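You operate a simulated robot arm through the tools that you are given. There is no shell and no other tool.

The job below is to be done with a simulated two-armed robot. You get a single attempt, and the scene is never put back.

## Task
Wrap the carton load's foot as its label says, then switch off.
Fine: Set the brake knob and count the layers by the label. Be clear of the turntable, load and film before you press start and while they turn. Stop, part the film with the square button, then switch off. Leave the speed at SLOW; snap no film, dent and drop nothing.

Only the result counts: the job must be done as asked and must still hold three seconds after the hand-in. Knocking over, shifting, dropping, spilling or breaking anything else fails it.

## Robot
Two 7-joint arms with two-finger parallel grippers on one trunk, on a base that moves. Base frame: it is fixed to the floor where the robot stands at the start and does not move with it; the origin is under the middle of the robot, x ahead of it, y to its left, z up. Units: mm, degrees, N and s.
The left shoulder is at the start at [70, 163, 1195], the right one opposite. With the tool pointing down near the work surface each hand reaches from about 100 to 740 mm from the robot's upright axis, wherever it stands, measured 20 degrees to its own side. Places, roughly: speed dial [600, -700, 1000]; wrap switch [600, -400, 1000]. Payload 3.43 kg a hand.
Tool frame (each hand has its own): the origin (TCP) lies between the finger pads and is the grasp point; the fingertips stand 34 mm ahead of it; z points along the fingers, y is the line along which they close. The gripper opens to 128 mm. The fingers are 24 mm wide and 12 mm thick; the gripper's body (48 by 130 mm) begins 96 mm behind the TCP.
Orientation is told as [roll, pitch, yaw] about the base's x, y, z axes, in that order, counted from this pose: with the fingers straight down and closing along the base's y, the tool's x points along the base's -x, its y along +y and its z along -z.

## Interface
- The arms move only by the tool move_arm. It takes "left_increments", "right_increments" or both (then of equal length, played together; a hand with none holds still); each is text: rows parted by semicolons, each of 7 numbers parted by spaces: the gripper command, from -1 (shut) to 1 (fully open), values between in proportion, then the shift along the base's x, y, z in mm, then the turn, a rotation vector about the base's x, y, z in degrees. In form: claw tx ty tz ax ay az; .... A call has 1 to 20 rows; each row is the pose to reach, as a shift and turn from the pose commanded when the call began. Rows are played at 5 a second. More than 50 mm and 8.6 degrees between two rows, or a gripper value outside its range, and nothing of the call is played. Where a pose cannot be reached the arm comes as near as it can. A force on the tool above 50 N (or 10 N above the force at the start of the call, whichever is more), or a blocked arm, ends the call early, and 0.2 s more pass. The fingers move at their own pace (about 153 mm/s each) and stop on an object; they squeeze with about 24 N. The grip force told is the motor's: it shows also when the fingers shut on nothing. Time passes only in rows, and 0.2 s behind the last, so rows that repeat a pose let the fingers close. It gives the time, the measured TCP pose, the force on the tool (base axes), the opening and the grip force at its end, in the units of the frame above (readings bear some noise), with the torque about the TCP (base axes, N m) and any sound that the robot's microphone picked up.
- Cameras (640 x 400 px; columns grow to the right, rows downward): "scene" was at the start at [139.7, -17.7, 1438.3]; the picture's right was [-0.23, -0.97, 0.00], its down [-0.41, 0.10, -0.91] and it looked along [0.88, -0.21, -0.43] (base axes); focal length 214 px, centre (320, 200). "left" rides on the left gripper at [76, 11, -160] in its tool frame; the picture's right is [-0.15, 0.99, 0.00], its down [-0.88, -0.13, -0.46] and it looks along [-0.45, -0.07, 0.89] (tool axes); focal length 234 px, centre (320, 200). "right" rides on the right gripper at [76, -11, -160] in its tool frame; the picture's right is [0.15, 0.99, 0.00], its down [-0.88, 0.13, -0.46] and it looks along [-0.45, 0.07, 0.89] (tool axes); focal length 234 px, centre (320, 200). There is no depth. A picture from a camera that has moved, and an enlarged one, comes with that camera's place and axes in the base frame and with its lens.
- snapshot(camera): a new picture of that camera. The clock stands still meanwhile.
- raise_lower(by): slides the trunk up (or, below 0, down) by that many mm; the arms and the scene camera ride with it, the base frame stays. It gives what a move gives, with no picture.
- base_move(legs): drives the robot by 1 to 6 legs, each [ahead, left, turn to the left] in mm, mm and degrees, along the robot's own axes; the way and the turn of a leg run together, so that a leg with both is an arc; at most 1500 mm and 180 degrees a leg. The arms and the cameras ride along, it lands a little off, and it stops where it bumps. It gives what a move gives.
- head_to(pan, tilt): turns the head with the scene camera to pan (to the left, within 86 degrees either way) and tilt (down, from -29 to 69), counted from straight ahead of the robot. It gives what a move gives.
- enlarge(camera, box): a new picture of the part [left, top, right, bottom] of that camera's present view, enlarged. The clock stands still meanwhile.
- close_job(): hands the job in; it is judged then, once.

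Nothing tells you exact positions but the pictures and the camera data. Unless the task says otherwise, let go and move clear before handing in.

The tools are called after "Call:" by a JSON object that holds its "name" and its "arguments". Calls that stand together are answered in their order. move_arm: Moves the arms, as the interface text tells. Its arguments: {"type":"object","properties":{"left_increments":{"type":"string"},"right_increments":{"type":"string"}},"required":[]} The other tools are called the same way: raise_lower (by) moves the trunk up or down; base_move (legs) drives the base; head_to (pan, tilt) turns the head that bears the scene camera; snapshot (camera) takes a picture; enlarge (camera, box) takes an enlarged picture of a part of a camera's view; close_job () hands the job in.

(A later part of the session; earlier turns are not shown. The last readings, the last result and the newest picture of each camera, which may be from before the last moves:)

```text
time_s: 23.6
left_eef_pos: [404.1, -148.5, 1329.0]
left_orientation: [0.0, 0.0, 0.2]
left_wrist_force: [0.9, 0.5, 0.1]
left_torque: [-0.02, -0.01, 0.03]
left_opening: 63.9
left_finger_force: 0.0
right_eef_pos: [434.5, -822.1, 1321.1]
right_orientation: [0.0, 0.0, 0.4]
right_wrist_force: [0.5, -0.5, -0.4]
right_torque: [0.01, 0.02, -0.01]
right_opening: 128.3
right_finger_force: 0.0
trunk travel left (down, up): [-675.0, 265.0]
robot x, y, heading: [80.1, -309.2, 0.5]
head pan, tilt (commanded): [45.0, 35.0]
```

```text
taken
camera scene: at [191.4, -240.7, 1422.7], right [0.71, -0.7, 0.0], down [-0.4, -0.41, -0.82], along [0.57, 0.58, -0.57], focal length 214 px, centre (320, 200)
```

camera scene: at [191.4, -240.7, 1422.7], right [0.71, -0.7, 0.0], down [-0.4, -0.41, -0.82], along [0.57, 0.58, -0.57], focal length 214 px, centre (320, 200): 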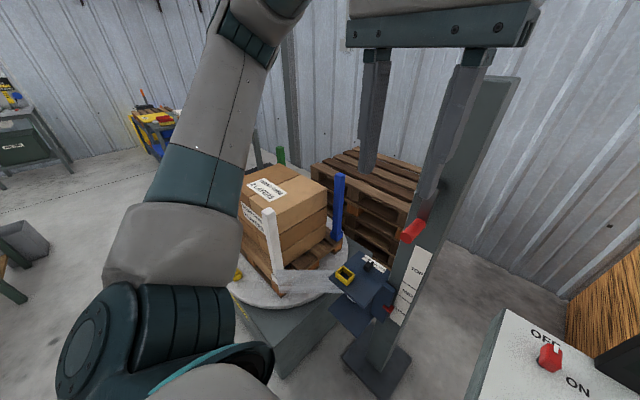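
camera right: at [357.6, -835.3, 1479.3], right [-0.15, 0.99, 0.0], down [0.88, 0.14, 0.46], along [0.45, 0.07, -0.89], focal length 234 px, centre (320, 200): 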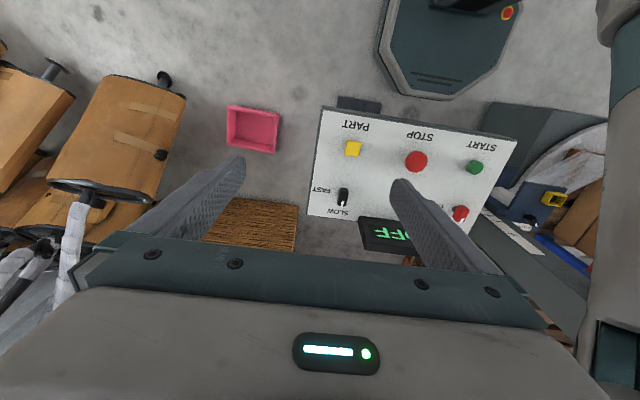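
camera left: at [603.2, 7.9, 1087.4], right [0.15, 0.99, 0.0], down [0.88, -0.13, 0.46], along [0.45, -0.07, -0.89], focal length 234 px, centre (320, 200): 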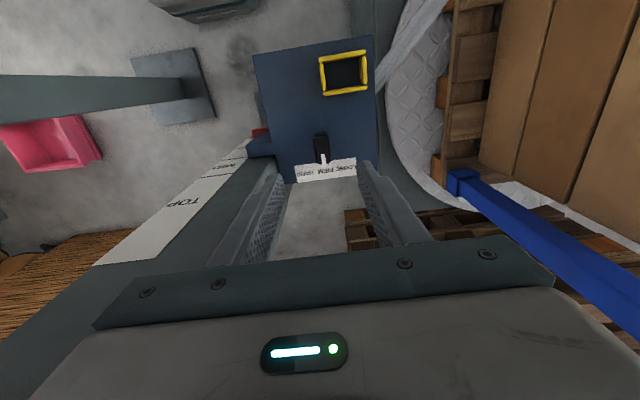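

The left arm is folded high and back. For extra distance from the turntable I'll drive another 100 mm to the right, then look at the panel from both hand and scene cameras.

Call:
{"name": "base_move", "arguments": {"legs": [[0, -100, 0]]}}

Call:
{"name": "head_to", "arguments": {"pan": -10, "tilt": 45}}

Call:
{"name": "snapshot", "arguments": {"camera": "scene"}}

Call:
{"name": "snapshot", "arguments": {"camera": "right"}}

Call:
{"name": "snapshot", "arguments": {"camera": "left"}}

```text
time_s: 24.7
left_eef_pos: [405.2, -247.9, 1328.1]
left_orientation: [-0.1, 0.0, 0.0]
left_wrist_force: [0.8, -0.2, 0.2]
left_torque: [0.02, -0.02, 0.04]
left_opening: 63.8
left_finger_force: 0.0
right_eef_pos: [434.6, -922.2, 1321.3]
right_orientation: [-0.1, 0.0, 0.5]
right_wrist_force: [0.5, 0.1, 0.2]
right_torque: [-0.01, 0.03, -0.01]
right_opening: 128.1
right_finger_force: 0.0
trunk travel left (down, up): [-675.0, 265.0]
robot x, y, heading: [78.8, -404.2, 0.5]
head pan, tilt (commanded): [45.0, 35.0]
```

```text
time_s: 26.0
left_eef_pos: [406.3, -249.1, 1328.2]
left_orientation: [0.0, 0.0, 0.0]
left_wrist_force: [-0.5, 0.3, -0.2]
left_torque: [0.03, -0.01, -0.01]
left_opening: 64.3
left_finger_force: 0.0
right_eef_pos: [435.1, -923.7, 1319.3]
right_orientation: [0.0, 0.0, 0.4]
right_wrist_force: [-0.4, -1.1, 0.2]
right_torque: [0.03, 0.01, -0.01]
right_opening: 127.8
right_finger_force: 0.1
trunk travel left (down, up): [-675.0, 265.0]
robot x, y, heading: [78.6, -404.8, 0.5]
head pan, tilt (commanded): [-10.0, 45.0]
```

```text
taken
camera scene: at [210.8, -416.7, 1408.0], right [-0.16, -0.99, 0.0], down [-0.7, 0.12, -0.71], along [0.7, -0.12, -0.71], focal length 214 px, centre (320, 200)
```

scene: 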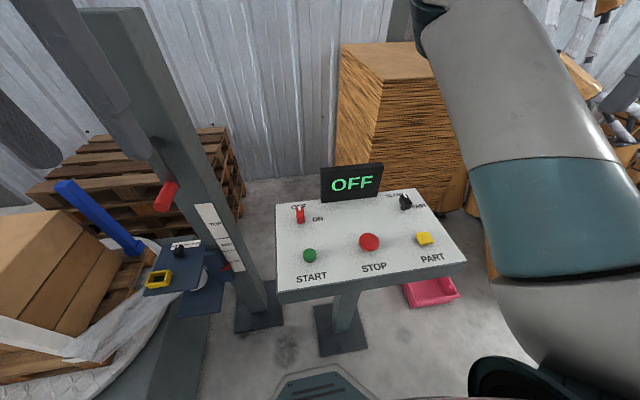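

```text
taken
camera right: at [358.8, -934.5, 1479.1], right [-0.15, 0.99, 0.0], down [0.88, 0.14, 0.46], along [0.45, 0.07, -0.89], focal length 234 px, centre (320, 200)
```

right: 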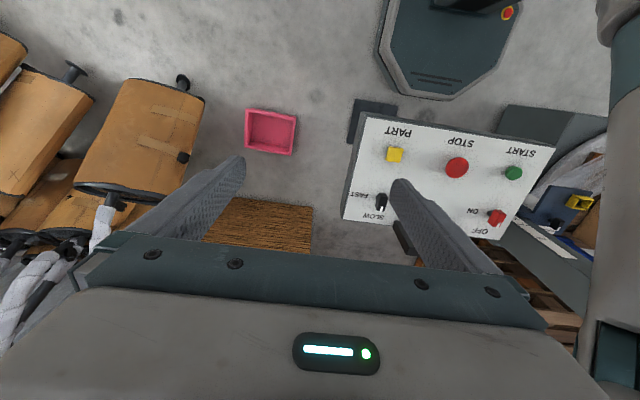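

```text
taken
camera left: at [330.6, -238.2, 1487.5], right [0.15, 0.99, 0.0], down [0.88, -0.13, 0.46], along [0.45, -0.07, -0.89], focal length 234 px, centre (320, 200)
```

left: 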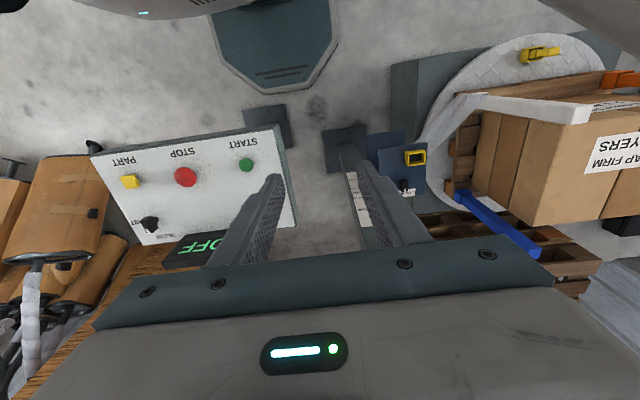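

I can see the whole panel, display and part of the load in one view. I'll enlarge panel views to fix button places precisely.

Call:
{"name": "enlarge", "arguments": {"camera": "scene", "box": [265, 155, 475, 305]}}

Call:
{"name": "enlarge", "arguments": {"camera": "right", "box": [340, 90, 560, 270]}}

Call:
{"name": "enlarge", "arguments": {"camera": "left", "box": [80, 110, 310, 280]}}

```text
2.67 times, centred on (370, 230) of scene
camera zoom: at [210.8, -416.7, 1408.0], right [-0.16, -0.99, 0.0], down [-0.7, 0.12, -0.71], along [0.7, -0.12, -0.71], focal length 572 px, centre (187, 120)
```

zoom: 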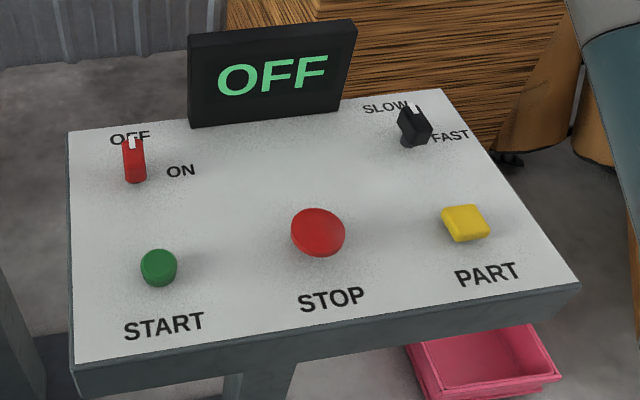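

```text
2.22 times, centred on (450, 180) of right
camera zoom: at [358.8, -934.5, 1479.1], right [-0.15, 0.99, 0.0], down [0.88, 0.14, 0.46], along [0.45, 0.07, -0.89], focal length 520 px, centre (31, 244)
```

zoom: 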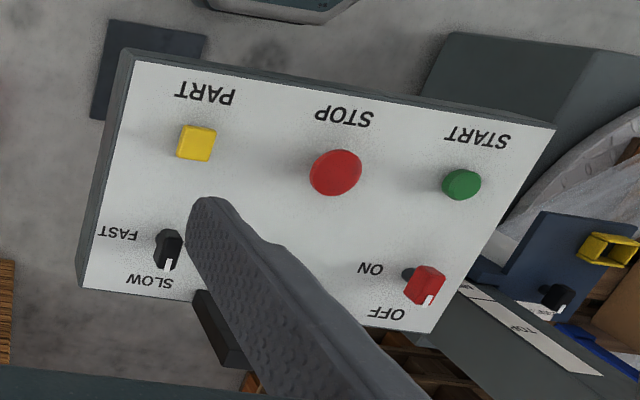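

```text
2.35 times, centred on (195, 195) of left
camera zoom: at [330.6, -238.2, 1487.5], right [0.15, 0.99, 0.0], down [0.88, -0.13, 0.46], along [0.45, -0.07, -0.89], focal length 551 px, centre (614, 212)
```

zoom: 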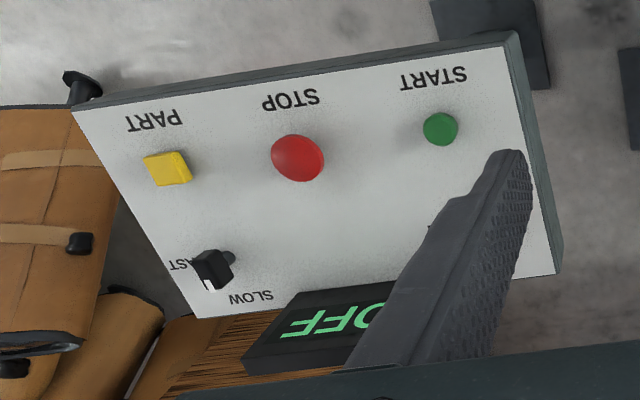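

Panel fixes: START [482,−440,945], STOP [488,−590,958], PART [482,−740,945], switch bar about [600,−431,965] pointing at OFF (ahead) with ON directly to its right; panel face z≈930. I'll bring the right hand over the switch at a safe height.

Call:
{"name": "move_arm", "arguments": {"right_increments": "0 12 45 0 0 0 0; 0 24 90 0 0 0 0; 0 36 135 0 0 0 0; 0 48 180 0 0 0 0; 0 60 225 0 0 0 0; 0 75 270 0 0 0 0; 0 90 315 0 0 0 0; 0 105 360 0 0 0 0; 0 120 405 0 0 0 0; 0 140 448 0 0 0 0; 0 160 488 -10 0 0 0; 0 165 492 -55 0 0 0; 0 165 492 -100 0 0 0; 0 165 492 -145 0 0 0; 0 165 492 -190 0 0 0; 0 165 492 -230 0 0 0"}}

Call:
{"name": "snapshot", "arguments": {"camera": "right"}}

Call:
{"name": "enlarge", "arguments": {"camera": "right", "box": [240, 90, 400, 230]}}

Call:
{"name": "snapshot", "arguments": {"camera": "scene"}}

```text
time_s: 29.4
left_eef_pos: [409.1, -248.1, 1326.9]
left_orientation: [0.0, 0.3, 0.1]
left_wrist_force: [1.3, -0.3, 0.0]
left_torque: [-0.04, 0.05, -0.02]
left_opening: 64.0
left_finger_force: 0.0
right_eef_pos: [780.2, -712.2, 1145.1]
right_orientation: [0.0, 0.1, 0.3]
right_wrist_force: [0.7, 0.6, 0.4]
right_torque: [-0.02, 0.01, 0.02]
right_opening: 64.1
right_finger_force: 0.1
right hand out of reach, approached as far as the arm can: row 3, 4, 5, 6, 7, 8, 9, 10, 11, 12, 13, 14, 15, 16
trunk travel left (down, up): [-675.0, 265.0]
robot x, y, heading: [79.7, -402.8, 0.3]
head pan, tilt (commanded): [-10.0, 45.0]
```

```text
taken
camera right: at [705.0, -723.0, 1304.7], right [-0.15, 0.99, 0.0], down [0.88, 0.14, 0.45], along [0.45, 0.07, -0.89], focal length 234 px, centre (320, 200)
```

right: 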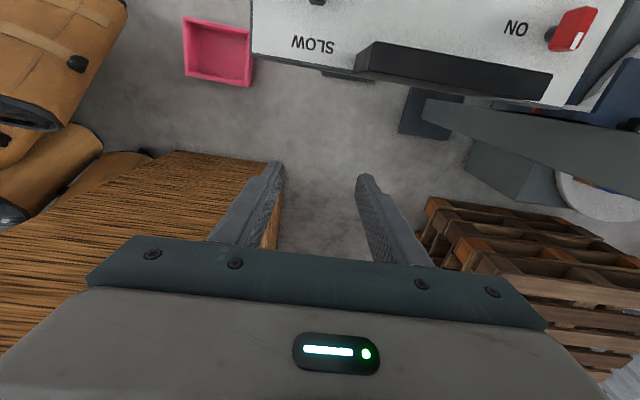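

```text
2.86 times, centred on (320, 160) of right
camera zoom: at [705.0, -723.0, 1304.7], right [-0.15, 0.99, 0.0], down [0.88, 0.14, 0.45], along [0.45, 0.07, -0.89], focal length 669 px, centre (320, 314)
```

zoom: 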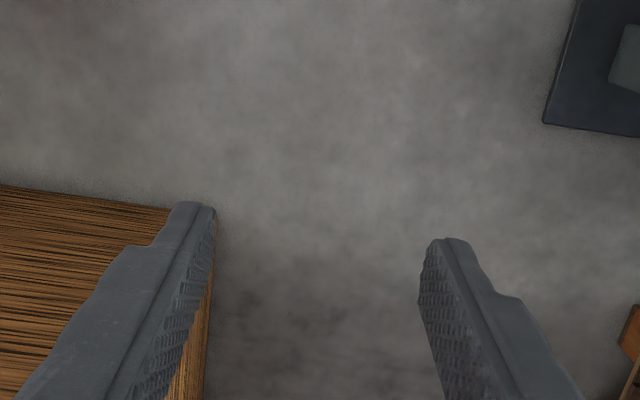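

```text
taken
camera scene: at [215.0, -415.9, 1407.7], right [-0.17, -0.99, 0.0], down [-0.7, 0.12, -0.7], along [0.7, -0.12, -0.71], focal length 214 px, centre (320, 200)
```

scene: 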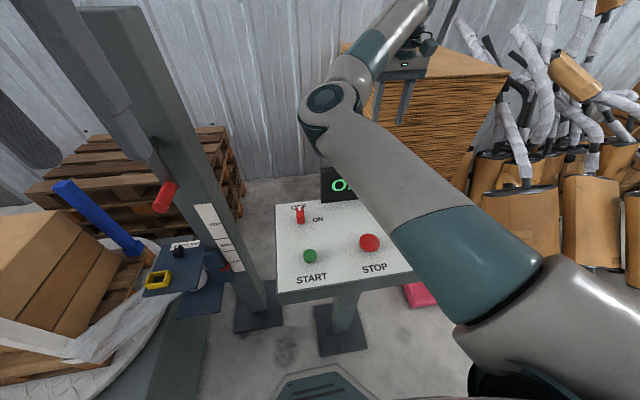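

The right arm could not follow inward in its elbow posture; it went outward and now hovers at [780,−712,1145] beyond the panel, touching nothing. I'll first raise it a little to see how it answers, before bringing it back.

Call:
{"name": "move_arm", "arguments": {"right_increments": "0 0 0 15 0 0 0; 0 0 0 30 0 0 0"}}

Call:
{"name": "snapshot", "arguments": {"camera": "scene"}}

```text
time_s: 30.0
left_eef_pos: [406.1, -248.8, 1327.7]
left_orientation: [-0.1, 0.1, 0.0]
left_wrist_force: [0.3, 0.3, 0.1]
left_torque: [-0.01, 0.01, -0.01]
left_opening: 63.9
left_finger_force: 0.0
right_eef_pos: [780.7, -704.3, 1172.7]
right_orientation: [0.0, 0.0, 0.4]
right_wrist_force: [-0.3, 0.0, -0.6]
right_torque: [0.02, 0.0, 0.0]
right_opening: 64.2
right_finger_force: 0.0
trunk travel left (down, up): [-675.0, 265.0]
robot x, y, heading: [78.1, -408.0, 0.6]
head pan, tilt (commanded): [-10.0, 45.0]
```

```text
taken
camera scene: at [211.0, -416.1, 1407.9], right [-0.17, -0.99, 0.0], down [-0.7, 0.12, -0.71], along [0.7, -0.12, -0.71], focal length 214 px, centre (320, 200)
```

scene: 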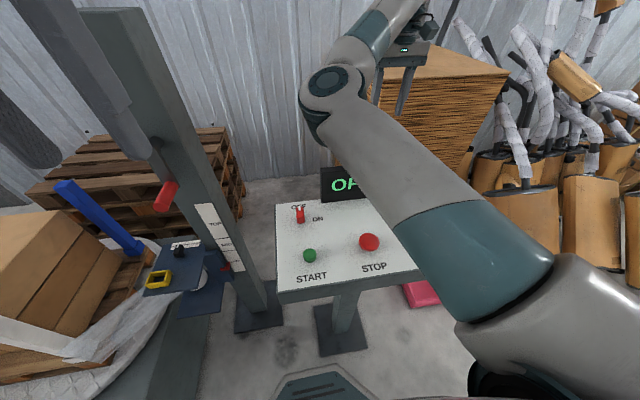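

It follows normally again. I'll bring the right hand back to about its former place, [435,−920,1320].

Call:
{"name": "move_arm", "arguments": {"right_increments": "0 -30 -15 20 0 0 0; 0 -60 -35 40 0 0 0; 0 -95 -55 60 0 0 0; 0 -130 -80 80 0 0 0; 0 -165 -105 100 0 0 0; 0 -200 -130 120 0 0 0; 0 -235 -150 135 0 0 0; 0 -270 -175 145 0 0 0; 0 -305 -195 147 0 0 0; 0 -345 -219 147 0 0 0"}}

Call:
{"name": "snapshot", "arguments": {"camera": "scene"}}

```text
time_s: 32.2
left_eef_pos: [405.3, -248.2, 1328.2]
left_orientation: [0.0, -0.1, 0.0]
left_wrist_force: [-0.1, 0.0, 0.3]
left_torque: [-0.01, 0.03, 0.0]
left_opening: 64.1
left_finger_force: 0.1
right_eef_pos: [435.5, -919.3, 1318.1]
right_orientation: [0.2, -0.1, 0.5]
right_wrist_force: [-0.2, 0.1, -0.7]
right_torque: [0.02, 0.01, 0.0]
right_opening: 63.9
right_finger_force: 0.1
right hand out of reach, approached as far as the arm can: row 1, 2, 3
trunk travel left (down, up): [-675.0, 265.0]
robot x, y, heading: [78.1, -406.2, 0.6]
head pan, tilt (commanded): [-10.0, 45.0]
```

```text
taken
camera scene: at [209.5, -418.2, 1408.1], right [-0.16, -0.99, 0.0], down [-0.7, 0.12, -0.71], along [0.7, -0.12, -0.71], focal length 214 px, centre (320, 200)
```

scene: 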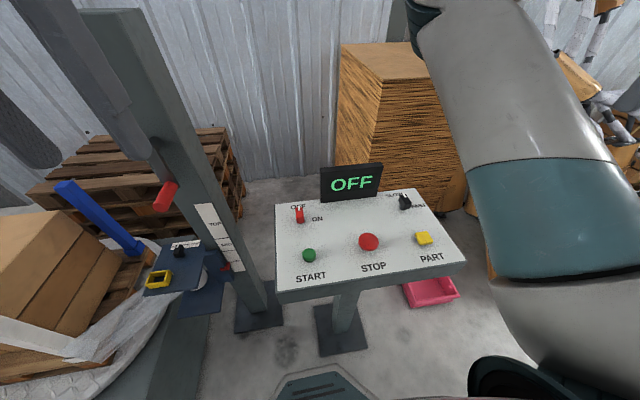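

The right arm is back where it was. The left arm works well in its posture, so I'll use the left hand on the panel instead: drive 330 mm further right, which also takes me well away from the turntable.

Call:
{"name": "base_move", "arguments": {"legs": [[0, -330, 0]]}}

Call:
{"name": "head_to", "arguments": {"pan": 20, "tilt": 40}}

Call:
{"name": "snapshot", "arguments": {"camera": "scene"}}

Call:
{"name": "snapshot", "arguments": {"camera": "right"}}

Call:
{"name": "snapshot", "arguments": {"camera": "left"}}

```text
time_s: 34.4
left_eef_pos: [407.6, -580.6, 1328.6]
left_orientation: [-0.2, 0.0, 0.0]
left_wrist_force: [0.4, 0.3, -0.1]
left_torque: [-0.02, 0.0, 0.01]
left_opening: 64.1
left_finger_force: 0.0
right_eef_pos: [438.9, -1250.6, 1318.6]
right_orientation: [-0.1, 0.1, 0.6]
right_wrist_force: [-0.6, 0.1, -0.5]
right_torque: [-0.08, -0.01, 0.03]
right_opening: 64.1
right_finger_force: 0.0
trunk travel left (down, up): [-675.0, 265.0]
robot x, y, heading: [82.8, -738.3, 0.4]
head pan, tilt (commanded): [-10.0, 45.0]
```

```text
time_s: 35.3
left_eef_pos: [409.2, -582.0, 1328.4]
left_orientation: [0.0, 0.1, 0.1]
left_wrist_force: [-0.7, 0.0, -0.4]
left_torque: [-0.03, 0.0, -0.02]
left_opening: 64.2
left_finger_force: 0.0
right_eef_pos: [439.5, -1251.8, 1317.9]
right_orientation: [0.0, -0.1, 0.6]
right_wrist_force: [1.0, 0.1, 0.3]
right_torque: [0.0, 0.0, 0.04]
right_opening: 64.1
right_finger_force: 0.1
trunk travel left (down, up): [-675.0, 265.0]
robot x, y, heading: [87.7, -735.9, 0.2]
head pan, tilt (commanded): [20.0, 40.0]
```

```text
taken
camera scene: at [213.1, -706.7, 1415.2], right [0.35, -0.94, 0.0], down [-0.6, -0.22, -0.77], along [0.72, 0.27, -0.64], focal length 214 px, centre (320, 200)
```

scene: 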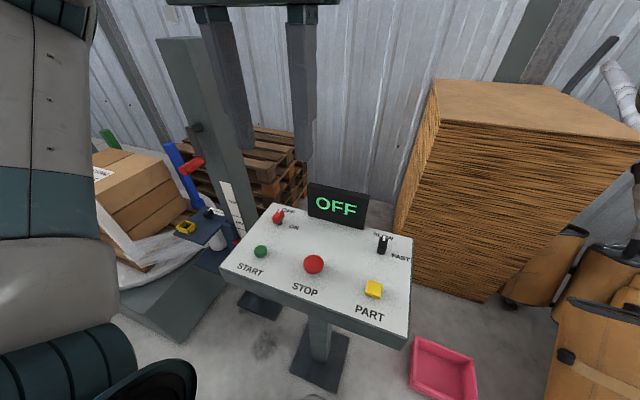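

```text
taken
camera right: at [363.0, -1262.5, 1478.4], right [-0.15, 0.99, 0.0], down [0.88, 0.14, 0.46], along [0.45, 0.07, -0.89], focal length 234 px, centre (320, 200)
```

right: 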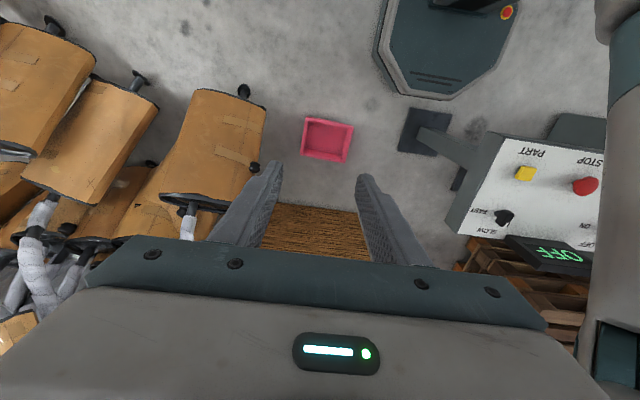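

```text
taken
camera left: at [333.4, -571.2, 1487.4], right [0.15, 0.99, 0.0], down [0.88, -0.13, 0.46], along [0.45, -0.07, -0.89], focal length 234 px, centre (320, 200)
```

left: 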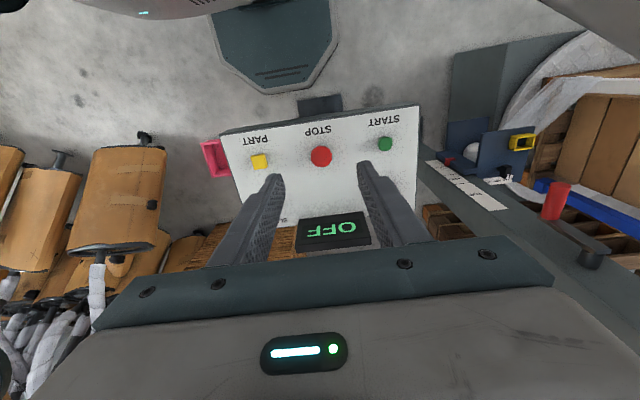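

I'm now well right of the turntable with the left hand in front of the panel. I'll bring the left hand over the wrap switch at z≈1090.

Call:
{"name": "move_arm", "arguments": {"left_increments": "0 25 20 -10 0 0 0; 0 50 40 -30 0 0 0; 0 75 60 -60 0 0 0; 0 100 80 -90 0 0 0; 0 125 100 -120 0 0 0; 0 150 118 -150 0 0 0; 0 172 135 -180 0 0 0; 0 192 150 -210 0 0 0; 0 192 150 -238 0 0 0; 0 192 150 -238 0 0 0"}}

Call:
{"name": "snapshot", "arguments": {"camera": "left"}}

Call:
{"name": "enlarge", "arguments": {"camera": "left", "box": [250, 100, 390, 210]}}

Call:
{"name": "snapshot", "arguments": {"camera": "scene"}}

```text
time_s: 37.5
left_eef_pos: [601.0, -428.8, 1090.3]
left_orientation: [0.0, 0.0, 0.0]
left_wrist_force: [0.8, -0.3, 0.1]
left_torque: [0.0, 0.02, -0.03]
left_opening: 63.9
left_finger_force: 0.1
right_eef_pos: [439.0, -1251.4, 1318.8]
right_orientation: [0.0, 0.0, 0.6]
right_wrist_force: [-0.1, -0.4, 0.6]
right_torque: [-0.02, 0.02, -0.03]
right_opening: 63.8
right_finger_force: 0.0
trunk travel left (down, up): [-675.0, 265.0]
robot x, y, heading: [83.9, -740.1, 0.8]
head pan, tilt (commanded): [20.0, 40.0]
```

```text
taken
camera left: at [525.3, -419.9, 1250.1], right [0.15, 0.99, 0.0], down [0.88, -0.13, 0.46], along [0.45, -0.07, -0.89], focal length 234 px, centre (320, 200)
```

left: 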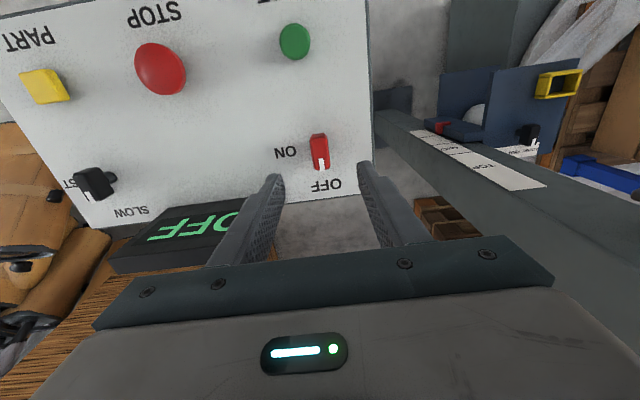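

```text
3.64 times, centred on (320, 155) of left
camera zoom: at [525.3, -419.9, 1250.1], right [0.15, 0.99, 0.0], down [0.88, -0.13, 0.46], along [0.45, -0.07, -0.89], focal length 852 px, centre (320, 364)
```

zoom: 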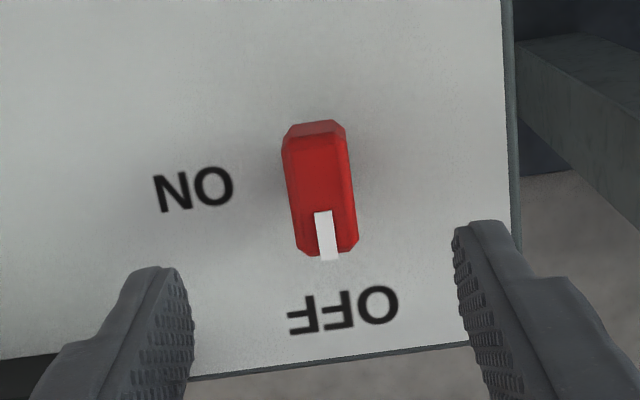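

```text
taken
camera scene: at [212.9, -707.3, 1415.3], right [0.35, -0.94, 0.0], down [-0.6, -0.23, -0.77], along [0.72, 0.27, -0.64], focal length 214 px, centre (320, 200)
```

scene: 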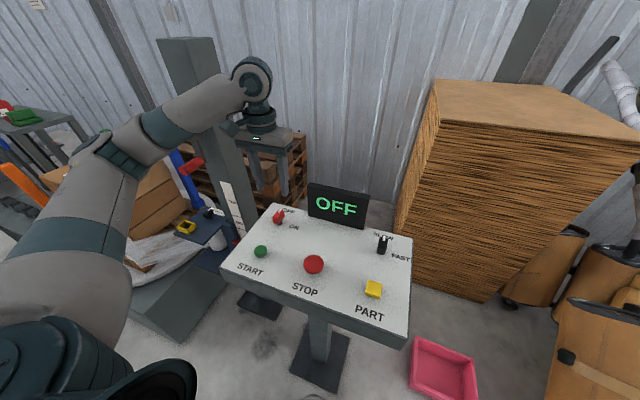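

The switch bar lies right under the hand, along x, pointing at OFF. I'll descend to TCP z≈977 and then grip it.

Call:
{"name": "move_arm", "arguments": {"left_increments": "0 1.5 -0.5 -40 0 0 0; 0 1.5 -0.5 -75 0 0 0; 0 1.5 -0.5 -98 0 0 0; 0 1.5 -0.5 -106 0 0 0; 0 1.5 -0.5 -113 0 0 0; 0 1.5 -0.5 -113 0 0 0"}}

Call:
{"name": "snapshot", "arguments": {"camera": "left"}}

Call:
{"name": "enlarge", "arguments": {"camera": "scene", "box": [200, 90, 360, 240]}}

```text
time_s: 38.9
left_eef_pos: [603.6, -432.2, 978.2]
left_orientation: [0.0, 0.0, 0.1]
left_wrist_force: [-0.4, -0.3, -0.3]
left_torque: [0.02, 0.02, 0.0]
left_opening: 64.2
left_finger_force: 0.0
right_eef_pos: [437.3, -1250.5, 1318.2]
right_orientation: [0.0, 0.0, 0.5]
right_wrist_force: [-0.1, -0.1, 0.3]
right_torque: [-0.01, 0.03, 0.0]
right_opening: 63.8
right_finger_force: 0.1
trunk travel left (down, up): [-675.0, 265.0]
robot x, y, heading: [83.2, -742.8, 0.5]
head pan, tilt (commanded): [20.0, 40.0]
```

```text
taken
camera left: at [527.5, -421.7, 1137.2], right [0.15, 0.99, 0.0], down [0.88, -0.13, 0.46], along [0.45, -0.07, -0.89], focal length 234 px, centre (320, 200)
```

left: 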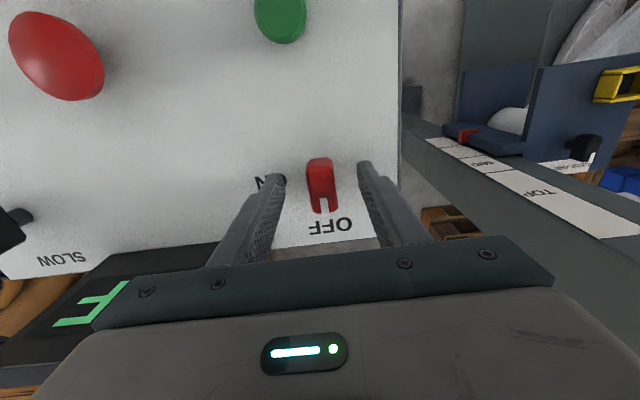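

```text
2.67 times, centred on (280, 165) of scene
camera zoom: at [213.1, -707.0, 1415.2], right [0.35, -0.94, 0.0], down [-0.6, -0.23, -0.77], along [0.72, 0.27, -0.64], focal length 572 px, centre (427, 293)
```

zoom: 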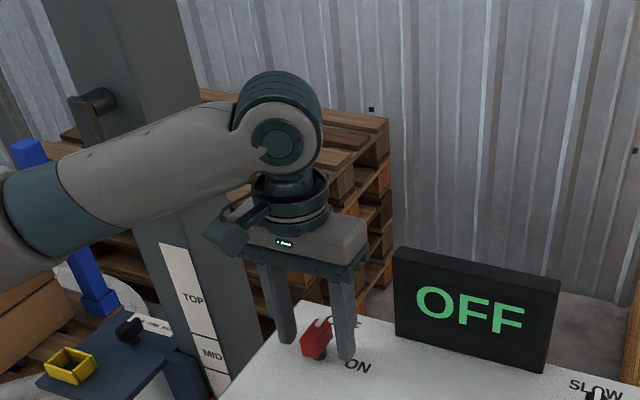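

The bar is between the pads. Before gripping, I check the elbow's clearance to the crank handle in the full view.

Call:
{"name": "head_to", "arguments": {"pan": 40, "tilt": 35}}

Call:
{"name": "snapshot", "arguments": {"camera": "scene"}}

```text
time_s: 39.8
left_eef_pos: [603.0, -431.8, 978.2]
left_orientation: [0.0, 0.0, -0.1]
left_wrist_force: [-0.1, -0.4, -0.5]
left_torque: [0.05, -0.01, 0.02]
left_opening: 64.1
left_finger_force: 0.0
right_eef_pos: [439.3, -1252.0, 1318.9]
right_orientation: [0.0, 0.0, 0.4]
right_wrist_force: [-0.9, -0.8, 0.1]
right_torque: [-0.01, 0.01, 0.02]
right_opening: 63.8
right_finger_force: 0.1
trunk travel left (down, up): [-675.0, 265.0]
robot x, y, heading: [83.2, -744.1, 0.4]
head pan, tilt (commanded): [40.0, 35.0]
```

```text
taken
camera scene: at [200.5, -679.7, 1422.8], right [0.65, -0.76, 0.0], down [-0.44, -0.37, -0.82], along [0.62, 0.53, -0.57], focal length 214 px, centre (320, 200)
```

scene: 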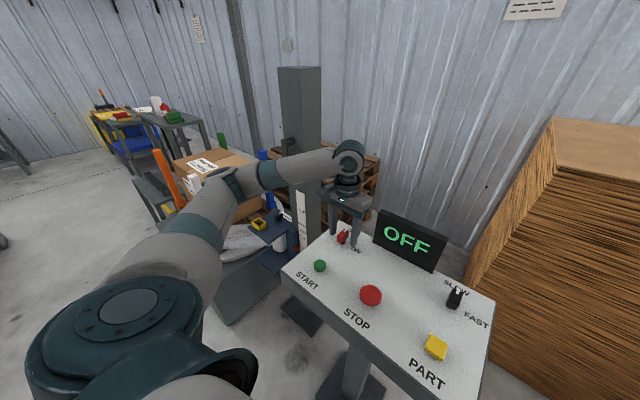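

The elbow (about [404,−240,1170]) is some 200 mm from the crank handle. Now I grip the switch.

Call:
{"name": "move_arm", "arguments": {"left_increments": "-1 0 0 0 0 0 0; -1 0 0 0 0 0 0; -1 0 0 0 0 0 0"}}

Call:
{"name": "enlarge", "arguments": {"camera": "left", "box": [220, 120, 420, 260]}}

```text
time_s: 40.6
left_eef_pos: [602.7, -430.0, 977.8]
left_orientation: [0.1, 0.0, 0.0]
left_wrist_force: [1.9, 8.7, 4.0]
left_torque: [0.45, 0.65, -0.08]
left_opening: 21.7
left_finger_force: 44.8
right_eef_pos: [439.0, -1251.4, 1320.4]
right_orientation: [-0.1, 0.0, 0.5]
right_wrist_force: [-0.2, -0.6, -0.1]
right_torque: [-0.01, -0.02, 0.0]
right_opening: 64.0
right_finger_force: 0.0
trunk travel left (down, up): [-675.0, 265.0]
robot x, y, heading: [84.2, -739.5, 0.3]
head pan, tilt (commanded): [40.0, 35.0]
```

```text
2.86 times, centred on (320, 190) of left
camera zoom: at [527.5, -420.3, 1137.3], right [0.14, 0.99, 0.0], down [0.88, -0.13, 0.46], along [0.45, -0.07, -0.89], focal length 669 px, centre (320, 229)
```

zoom: 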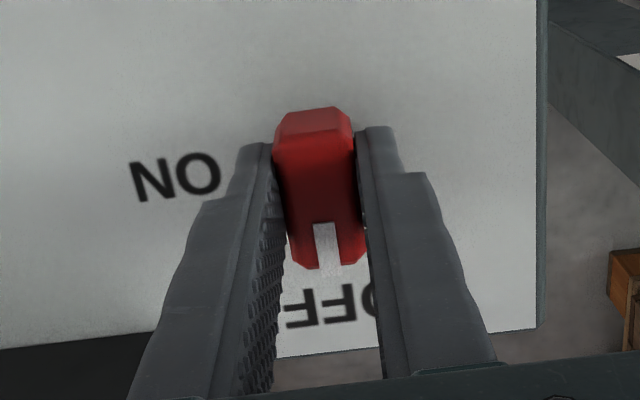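

Held. I'll turn it clockwise in two stages toward ON, watching the forces.

Call:
{"name": "move_arm", "arguments": {"left_increments": "-1 0 1.2 0 0 0 -8; -1 0 1.2 0 0 0 -16; -1 0 1.2 0 0 0 -24; -1 0 1.2 0 0 0 -32; -1 0 1.2 0 0 0 -40; -1 0 1.2 0 0 0 -45"}}

Call:
{"name": "enlarge", "arguments": {"camera": "left", "box": [220, 120, 420, 260]}}

Call:
{"name": "snapshot", "arguments": {"camera": "scene"}}

```text
time_s: 42.0
left_eef_pos: [604.6, -428.7, 977.8]
left_orientation: [0.1, -0.2, -45.0]
left_wrist_force: [16.1, 21.5, 22.3]
left_torque: [0.31, -0.07, 0.11]
left_opening: 21.7
left_finger_force: 45.3
right_eef_pos: [440.6, -1250.5, 1320.0]
right_orientation: [-0.1, 0.1, 0.4]
right_wrist_force: [0.4, 0.1, -0.5]
right_torque: [-0.02, 0.01, -0.01]
right_opening: 64.0
right_finger_force: 0.0
trunk travel left (down, up): [-675.0, 265.0]
robot x, y, heading: [83.3, -739.5, 0.5]
head pan, tilt (commanded): [40.0, 35.0]
```

```text
2.86 times, centred on (320, 190) of left
camera zoom: at [557.5, -368.2, 1137.0], right [0.8, 0.6, 0.0], down [0.53, -0.71, 0.46], along [0.28, -0.37, -0.89], focal length 669 px, centre (320, 229)
```

zoom: 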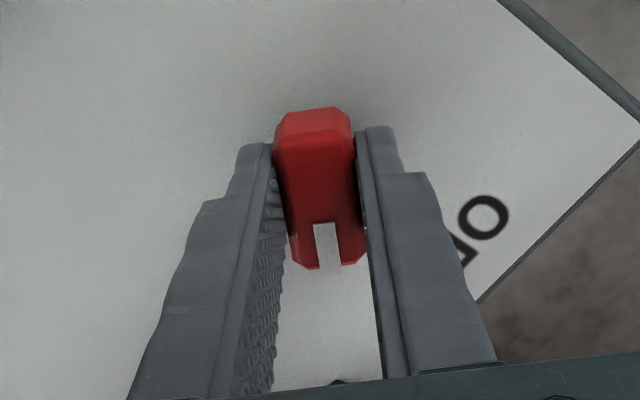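

```text
taken
camera scene: at [201.0, -677.4, 1422.9], right [0.65, -0.76, 0.0], down [-0.44, -0.37, -0.82], along [0.62, 0.53, -0.57], focal length 214 px, centre (320, 200)
```

scene: 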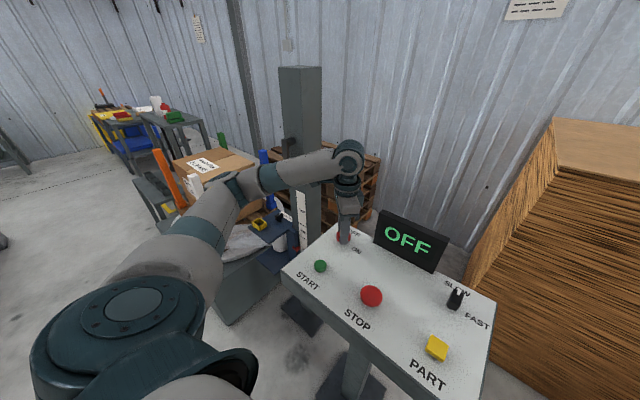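

The side force is growing because the knob's axis is slightly further ahead/left than my hand. I'll ease the hand over by a few mm before turning further.

Call:
{"name": "move_arm", "arguments": {"left_increments": "-1 2 1 0 0 0 0; -1 3.5 1.5 0.5 0 0 0"}}

```text
time_s: 42.6
left_eef_pos: [603.0, -428.4, 978.5]
left_orientation: [-0.1, 0.1, -45.0]
left_wrist_force: [-0.5, 13.4, 18.5]
left_torque: [-0.34, -1.13, 0.02]
left_opening: 21.9
left_finger_force: 45.0
right_eef_pos: [437.2, -1250.3, 1319.8]
right_orientation: [0.1, -0.1, 0.6]
right_wrist_force: [0.2, -0.2, 0.0]
right_torque: [0.01, 0.01, -0.02]
right_opening: 63.8
right_finger_force: 0.1
trunk travel left (down, up): [-675.0, 265.0]
robot x, y, heading: [85.9, -739.0, 0.6]
head pan, tilt (commanded): [40.0, 35.0]
```

Call:
{"name": "move_arm", "arguments": {"left_increments": "-1 0 1 1 0 0 0; -1 0 1.5 2 0 0 0"}}

```text
time_s: 43.2
left_eef_pos: [603.6, -428.0, 977.2]
left_orientation: [-0.2, 0.1, -45.1]
left_wrist_force: [-10.5, 1.8, -5.9]
left_torque: [-0.23, -1.57, 0.0]
left_opening: 21.8
left_finger_force: 44.8
right_eef_pos: [437.6, -1250.9, 1319.3]
right_orientation: [-0.1, 0.0, 0.5]
right_wrist_force: [0.2, 0.6, -0.6]
right_torque: [0.04, 0.0, 0.01]
right_opening: 64.1
right_finger_force: 0.0
trunk travel left (down, up): [-675.0, 265.0]
robot x, y, heading: [85.8, -743.3, 0.4]
head pan, tilt (commanded): [40.0, 35.0]
```

Forces are small now. I continue the turn to ON with a slight correction.

Call:
{"name": "move_arm", "arguments": {"left_increments": "-1 -2 0 -1 0 0 -8; -1 -2 0 -1 0 0 -16; -1 -2 0 -1 0 0 -24; -1 -2 0 -1 0 0 -32; -1 -2 0 -1 0 0 -40; -1 -2 0 -1 0 0 -45; -1 -2 0 -1 0 0 -45"}}

Call:
{"name": "enlarge", "arguments": {"camera": "left", "box": [220, 120, 420, 260]}}

Call:
{"name": "snapshot", "arguments": {"camera": "scene"}}

```text
time_s: 44.8
left_eef_pos: [605.6, -428.7, 978.6]
left_orientation: [-0.1, 0.0, -90.0]
left_wrist_force: [-0.5, -4.2, -11.1]
left_torque: [0.92, -0.54, 0.04]
left_opening: 21.7
left_finger_force: 45.3
right_eef_pos: [439.2, -1252.4, 1318.5]
right_orientation: [0.1, 0.1, 0.5]
right_wrist_force: [1.1, -1.2, -0.2]
right_torque: [-0.03, 0.03, 0.02]
right_opening: 64.0
right_finger_force: 0.1
trunk travel left (down, up): [-675.0, 265.0]
robot x, y, heading: [86.3, -742.1, 0.6]
head pan, tilt (commanded): [40.0, 35.0]
```

```text
2.86 times, centred on (320, 190) of left
camera zoom: at [617.2, -353.3, 1137.1], right [0.99, -0.15, 0.0], down [-0.13, -0.88, 0.46], along [-0.07, -0.45, -0.89], focal length 669 px, centre (320, 229)
```

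zoom: 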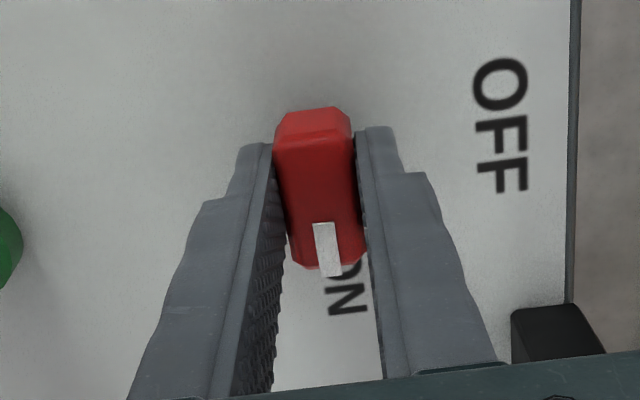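

```text
taken
camera scene: at [201.5, -679.8, 1422.6], right [0.65, -0.76, 0.0], down [-0.44, -0.37, -0.82], along [0.62, 0.53, -0.57], focal length 214 px, centre (320, 200)
```

scene: 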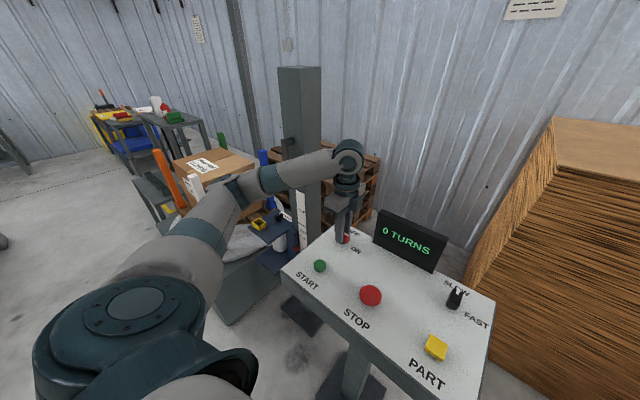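

The display now reads "0 TURNS", so the switch is ON and the display counts turns. I release the switch, rise, and move with shut fingers over START.

Call:
{"name": "move_arm", "arguments": {"left_increments": "0 0 0 0 0 0 0; 0 0 0 0 0 0 0; 0 0 0 30 0 0 0; 0 0 0 70 0 0 0; -1 -40 -3 85 0 0 0; -1 -80 -7 85 0 0 0; -1 -122 -11 85 0 0 0; -1 -122 -11 85 0 0 0"}}

Call:
{"name": "snapshot", "arguments": {"camera": "left"}}

Call:
{"name": "enlarge", "arguments": {"camera": "scene", "box": [270, 160, 500, 390]}}

Call:
{"name": "enlarge", "arguments": {"camera": "scene", "box": [120, 120, 330, 290]}}

```text
time_s: 46.6
left_eef_pos: [481.6, -439.4, 1064.2]
left_orientation: [0.0, 0.1, -90.0]
left_wrist_force: [0.4, 0.3, 0.8]
left_torque: [0.01, 0.02, 0.03]
left_opening: 0.0
left_finger_force: 24.2
right_eef_pos: [438.7, -1251.7, 1319.3]
right_orientation: [0.0, 0.0, 0.5]
right_wrist_force: [-0.5, 0.1, 0.0]
right_torque: [0.01, 0.0, 0.0]
right_opening: 64.0
right_finger_force: 0.0
trunk travel left (down, up): [-675.0, 265.0]
robot x, y, heading: [80.5, -740.7, 0.3]
head pan, tilt (commanded): [40.0, 35.0]
```

```text
taken
camera left: at [494.3, -364.7, 1223.0], right [0.99, -0.15, 0.0], down [-0.13, -0.88, 0.46], along [-0.07, -0.45, -0.89], focal length 234 px, centre (320, 200)
```

left: 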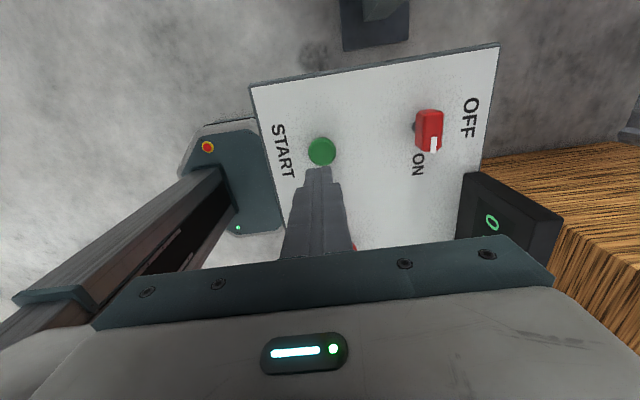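

```text
1.74 times, centred on (385, 275) of scene
camera zoom: at [201.0, -679.5, 1422.7], right [0.65, -0.76, 0.0], down [-0.44, -0.37, -0.82], along [0.62, 0.53, -0.57], focal length 373 px, centre (207, 70)
```

zoom: 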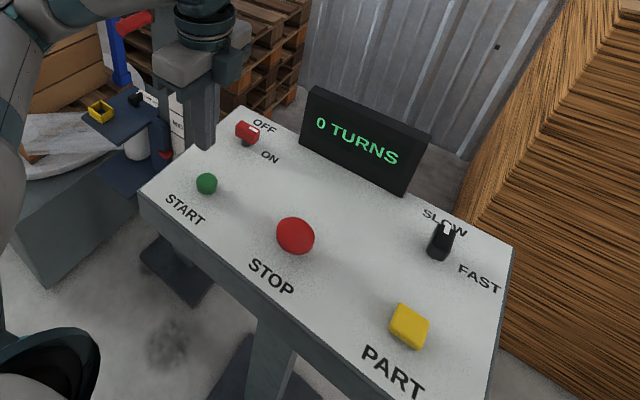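

```text
2.35 times, centred on (225, 205) of scene
camera zoom: at [201.0, -679.5, 1422.7], right [0.65, -0.76, 0.0], down [-0.44, -0.37, -0.82], along [0.62, 0.53, -0.57], focal length 505 px, centre (544, 188)
```

zoom: 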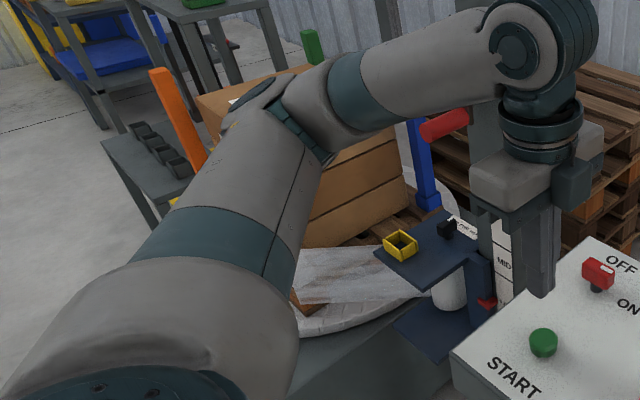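

The closed fingers stand right above START, the display shows "0 TURNS", speed is SLOW, brake is FIRM, and my arm is far from turntable, load and film. I go down to just above the button.

Call:
{"name": "move_arm", "arguments": {"left_increments": "-1 0 0 -35 0 0 0; -1 0 0 -65 0 0 0; -1 0 0 -78 0 0 0; -1 0 0 -78 0 0 0"}}

Call:
{"name": "enlarge", "arguments": {"camera": "left", "box": [240, 100, 400, 240]}}

Call:
{"name": "enlarge", "arguments": {"camera": "scene", "box": [270, 160, 470, 320]}}

```text
time_s: 47.6
left_eef_pos: [482.8, -440.0, 985.4]
left_orientation: [0.1, -0.1, -90.0]
left_wrist_force: [0.9, 0.2, 2.4]
left_torque: [0.0, 0.0, -0.03]
left_opening: 0.0
left_finger_force: 24.1
right_eef_pos: [439.5, -1252.2, 1318.8]
right_orientation: [0.0, 0.0, 0.5]
right_wrist_force: [0.3, -1.4, 0.0]
right_torque: [0.0, -0.01, 0.03]
right_opening: 63.8
right_finger_force: 0.0
trunk travel left (down, up): [-675.0, 265.0]
robot x, y, heading: [85.7, -739.0, 0.4]
head pan, tilt (commanded): [40.0, 35.0]
```

```text
2.86 times, centred on (320, 170) of left
camera zoom: at [494.3, -365.7, 1143.9], right [0.99, -0.15, 0.0], down [-0.13, -0.88, 0.46], along [-0.07, -0.45, -0.89], focal length 669 px, centre (320, 286)
```

zoom: 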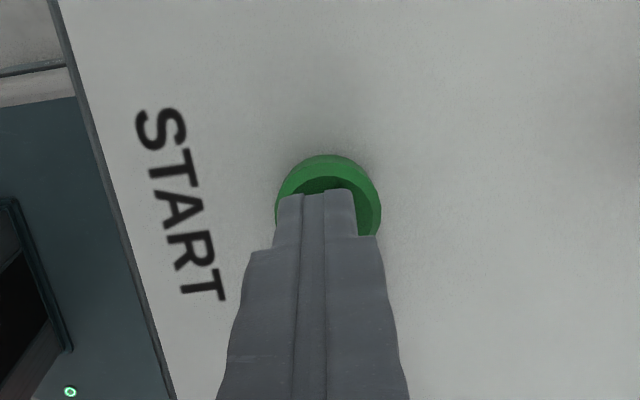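

```text
2.50 times, centred on (370, 240) of scene
camera zoom: at [200.4, -679.7, 1422.8], right [0.65, -0.76, 0.0], down [-0.44, -0.37, -0.82], along [0.62, 0.53, -0.57], focal length 536 px, centre (195, 100)
```

zoom: 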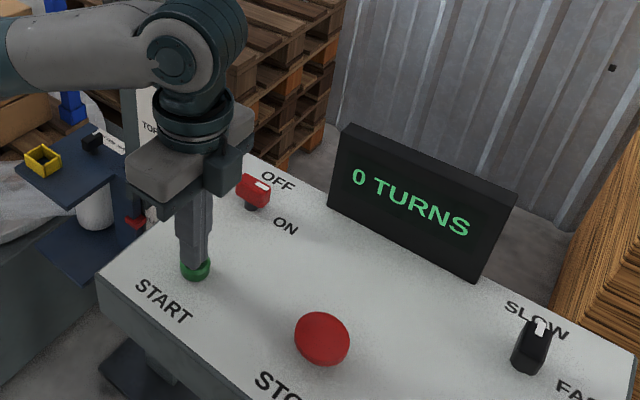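

The fingertips just touch START, centred. Pressing gently by a few millimetres now.

Call:
{"name": "move_arm", "arguments": {"left_increments": "-1 0 0 -3 0 0 0; -1 0 0 -6 0 0 0"}}

Call:
{"name": "snapshot", "arguments": {"camera": "scene"}}

```text
time_s: 48.2
left_eef_pos: [481.7, -439.9, 981.3]
left_orientation: [0.0, 0.0, -90.0]
left_wrist_force: [1.4, -2.4, 9.0]
left_torque: [-0.06, -0.11, 0.05]
left_opening: 0.2
left_finger_force: 23.7
right_eef_pos: [438.1, -1251.7, 1319.3]
right_orientation: [0.0, 0.1, 0.5]
right_wrist_force: [0.2, -0.5, -0.6]
right_torque: [0.01, 0.0, 0.0]
right_opening: 64.1
right_finger_force: 0.1
trunk travel left (down, up): [-675.0, 265.0]
robot x, y, heading: [81.5, -739.3, 0.5]
head pan, tilt (commanded): [40.0, 35.0]
heard: click
```

```text
taken
camera scene: at [199.8, -680.6, 1423.1], right [0.65, -0.76, 0.0], down [-0.44, -0.37, -0.82], along [0.62, 0.53, -0.57], focal length 214 px, centre (320, 200)
```

scene: 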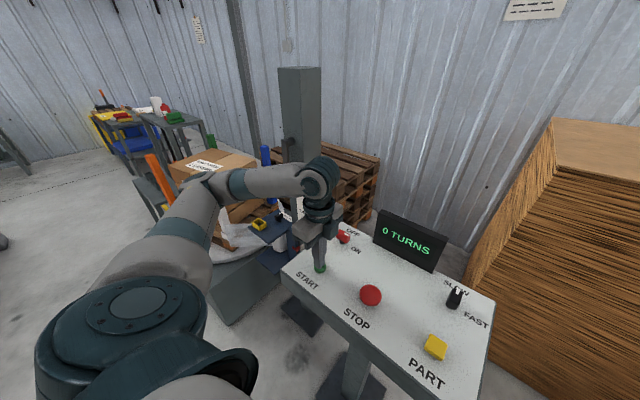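

A click was heard, so START took. I lift off and move over STOP, to hover ready there, then check the turning.

Call:
{"name": "move_arm", "arguments": {"left_increments": "-1 0 0 25 0 0 0; -1 1 -40 40 0 0 0; -1 3 -85 40 0 0 0; -1 5 -130 40 0 0 0; -1 5.5 -150 40 0 0 0"}}

Call:
{"name": "snapshot", "arguments": {"camera": "scene"}}

Call:
{"name": "snapshot", "arguments": {"camera": "left"}}

```text
time_s: 49.4
left_eef_pos: [485.4, -590.8, 1020.9]
left_orientation: [0.0, 0.0, -89.9]
left_wrist_force: [-0.4, 0.5, -0.9]
left_torque: [-0.04, 0.01, 0.03]
left_opening: 0.0
left_finger_force: 23.8
right_eef_pos: [440.1, -1251.9, 1318.0]
right_orientation: [-0.1, 0.0, 0.5]
right_wrist_force: [0.0, 0.2, 0.3]
right_torque: [-0.02, -0.02, 0.03]
right_opening: 63.8
right_finger_force: 0.0
trunk travel left (down, up): [-675.0, 265.0]
robot x, y, heading: [84.8, -741.6, 0.5]
head pan, tilt (commanded): [40.0, 35.0]
```

```text
taken
camera scene: at [200.6, -680.2, 1422.8], right [0.65, -0.76, 0.0], down [-0.44, -0.37, -0.82], along [0.62, 0.53, -0.57], focal length 214 px, centre (320, 200)
```

scene: 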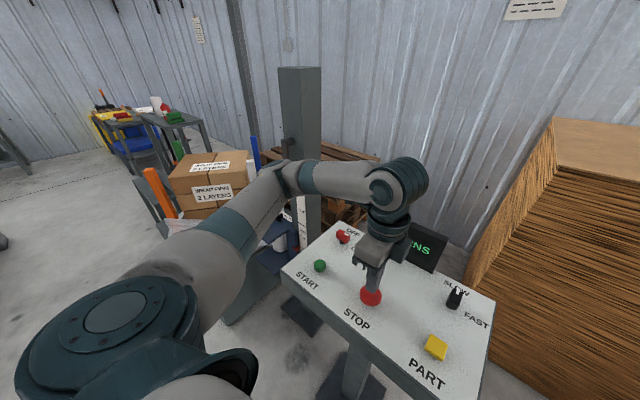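

```text
taken
camera left: at [497.7, -515.6, 1180.3], right [0.99, -0.14, 0.0], down [-0.13, -0.88, 0.46], along [-0.07, -0.45, -0.89], focal length 234 px, centre (320, 200)
```

left: 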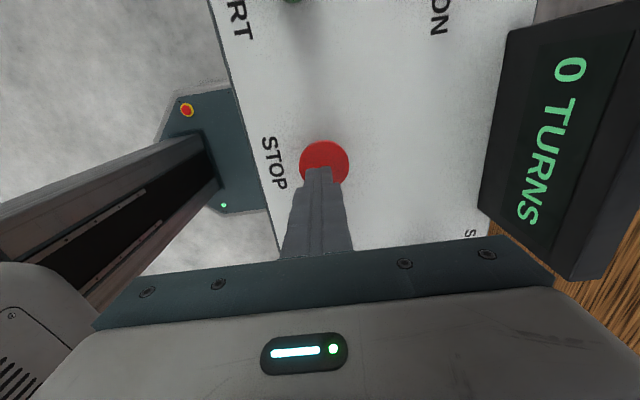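

The table is turning and the hand camera sees the display ("0 TURNS") well. I lower to just above STOP and wait in short steps.

Call:
{"name": "move_arm", "arguments": {"left_increments": "-1 3 3 -10 0 0 0; -1 3 3 -15 0 0 0; -1 3 3 -15 0 0 0; -1 3 3 -15 0 0 0; -1 3 3 -15 0 0 0"}}

Call:
{"name": "snapshot", "arguments": {"camera": "scene"}}

Call:
{"name": "snapshot", "arguments": {"camera": "left"}}

```text
time_s: 50.6
left_eef_pos: [489.7, -585.8, 1005.7]
left_orientation: [0.0, 0.0, -89.9]
left_wrist_force: [0.5, 0.4, -0.2]
left_torque: [0.01, 0.01, 0.01]
left_opening: 0.0
left_finger_force: 24.1
right_eef_pos: [439.2, -1251.6, 1318.4]
right_orientation: [0.0, 0.1, 0.5]
right_wrist_force: [-0.1, 0.3, -0.1]
right_torque: [-0.01, 0.02, -0.02]
right_opening: 63.9
right_finger_force: 0.0
trunk travel left (down, up): [-675.0, 265.0]
robot x, y, heading: [86.0, -742.0, 0.7]
head pan, tilt (commanded): [40.0, 35.0]
```

```text
taken
camera scene: at [200.4, -679.7, 1422.8], right [0.65, -0.76, 0.0], down [-0.44, -0.37, -0.82], along [0.62, 0.53, -0.57], focal length 214 px, centre (320, 200)
```

scene: 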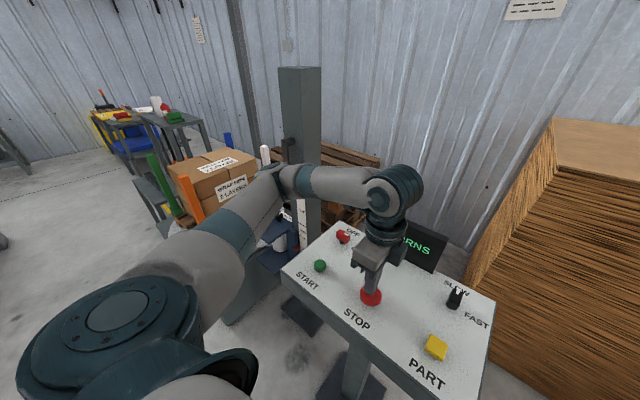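

```text
taken
camera left: at [501.1, -511.1, 1165.3], right [0.99, -0.15, 0.0], down [-0.13, -0.88, 0.46], along [-0.07, -0.45, -0.89], focal length 234 px, centre (320, 200)
```

left: 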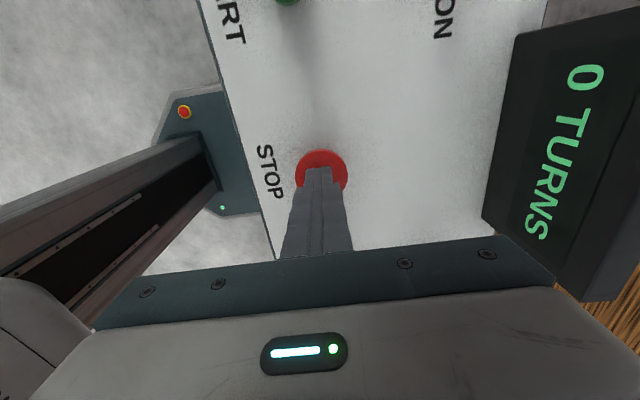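

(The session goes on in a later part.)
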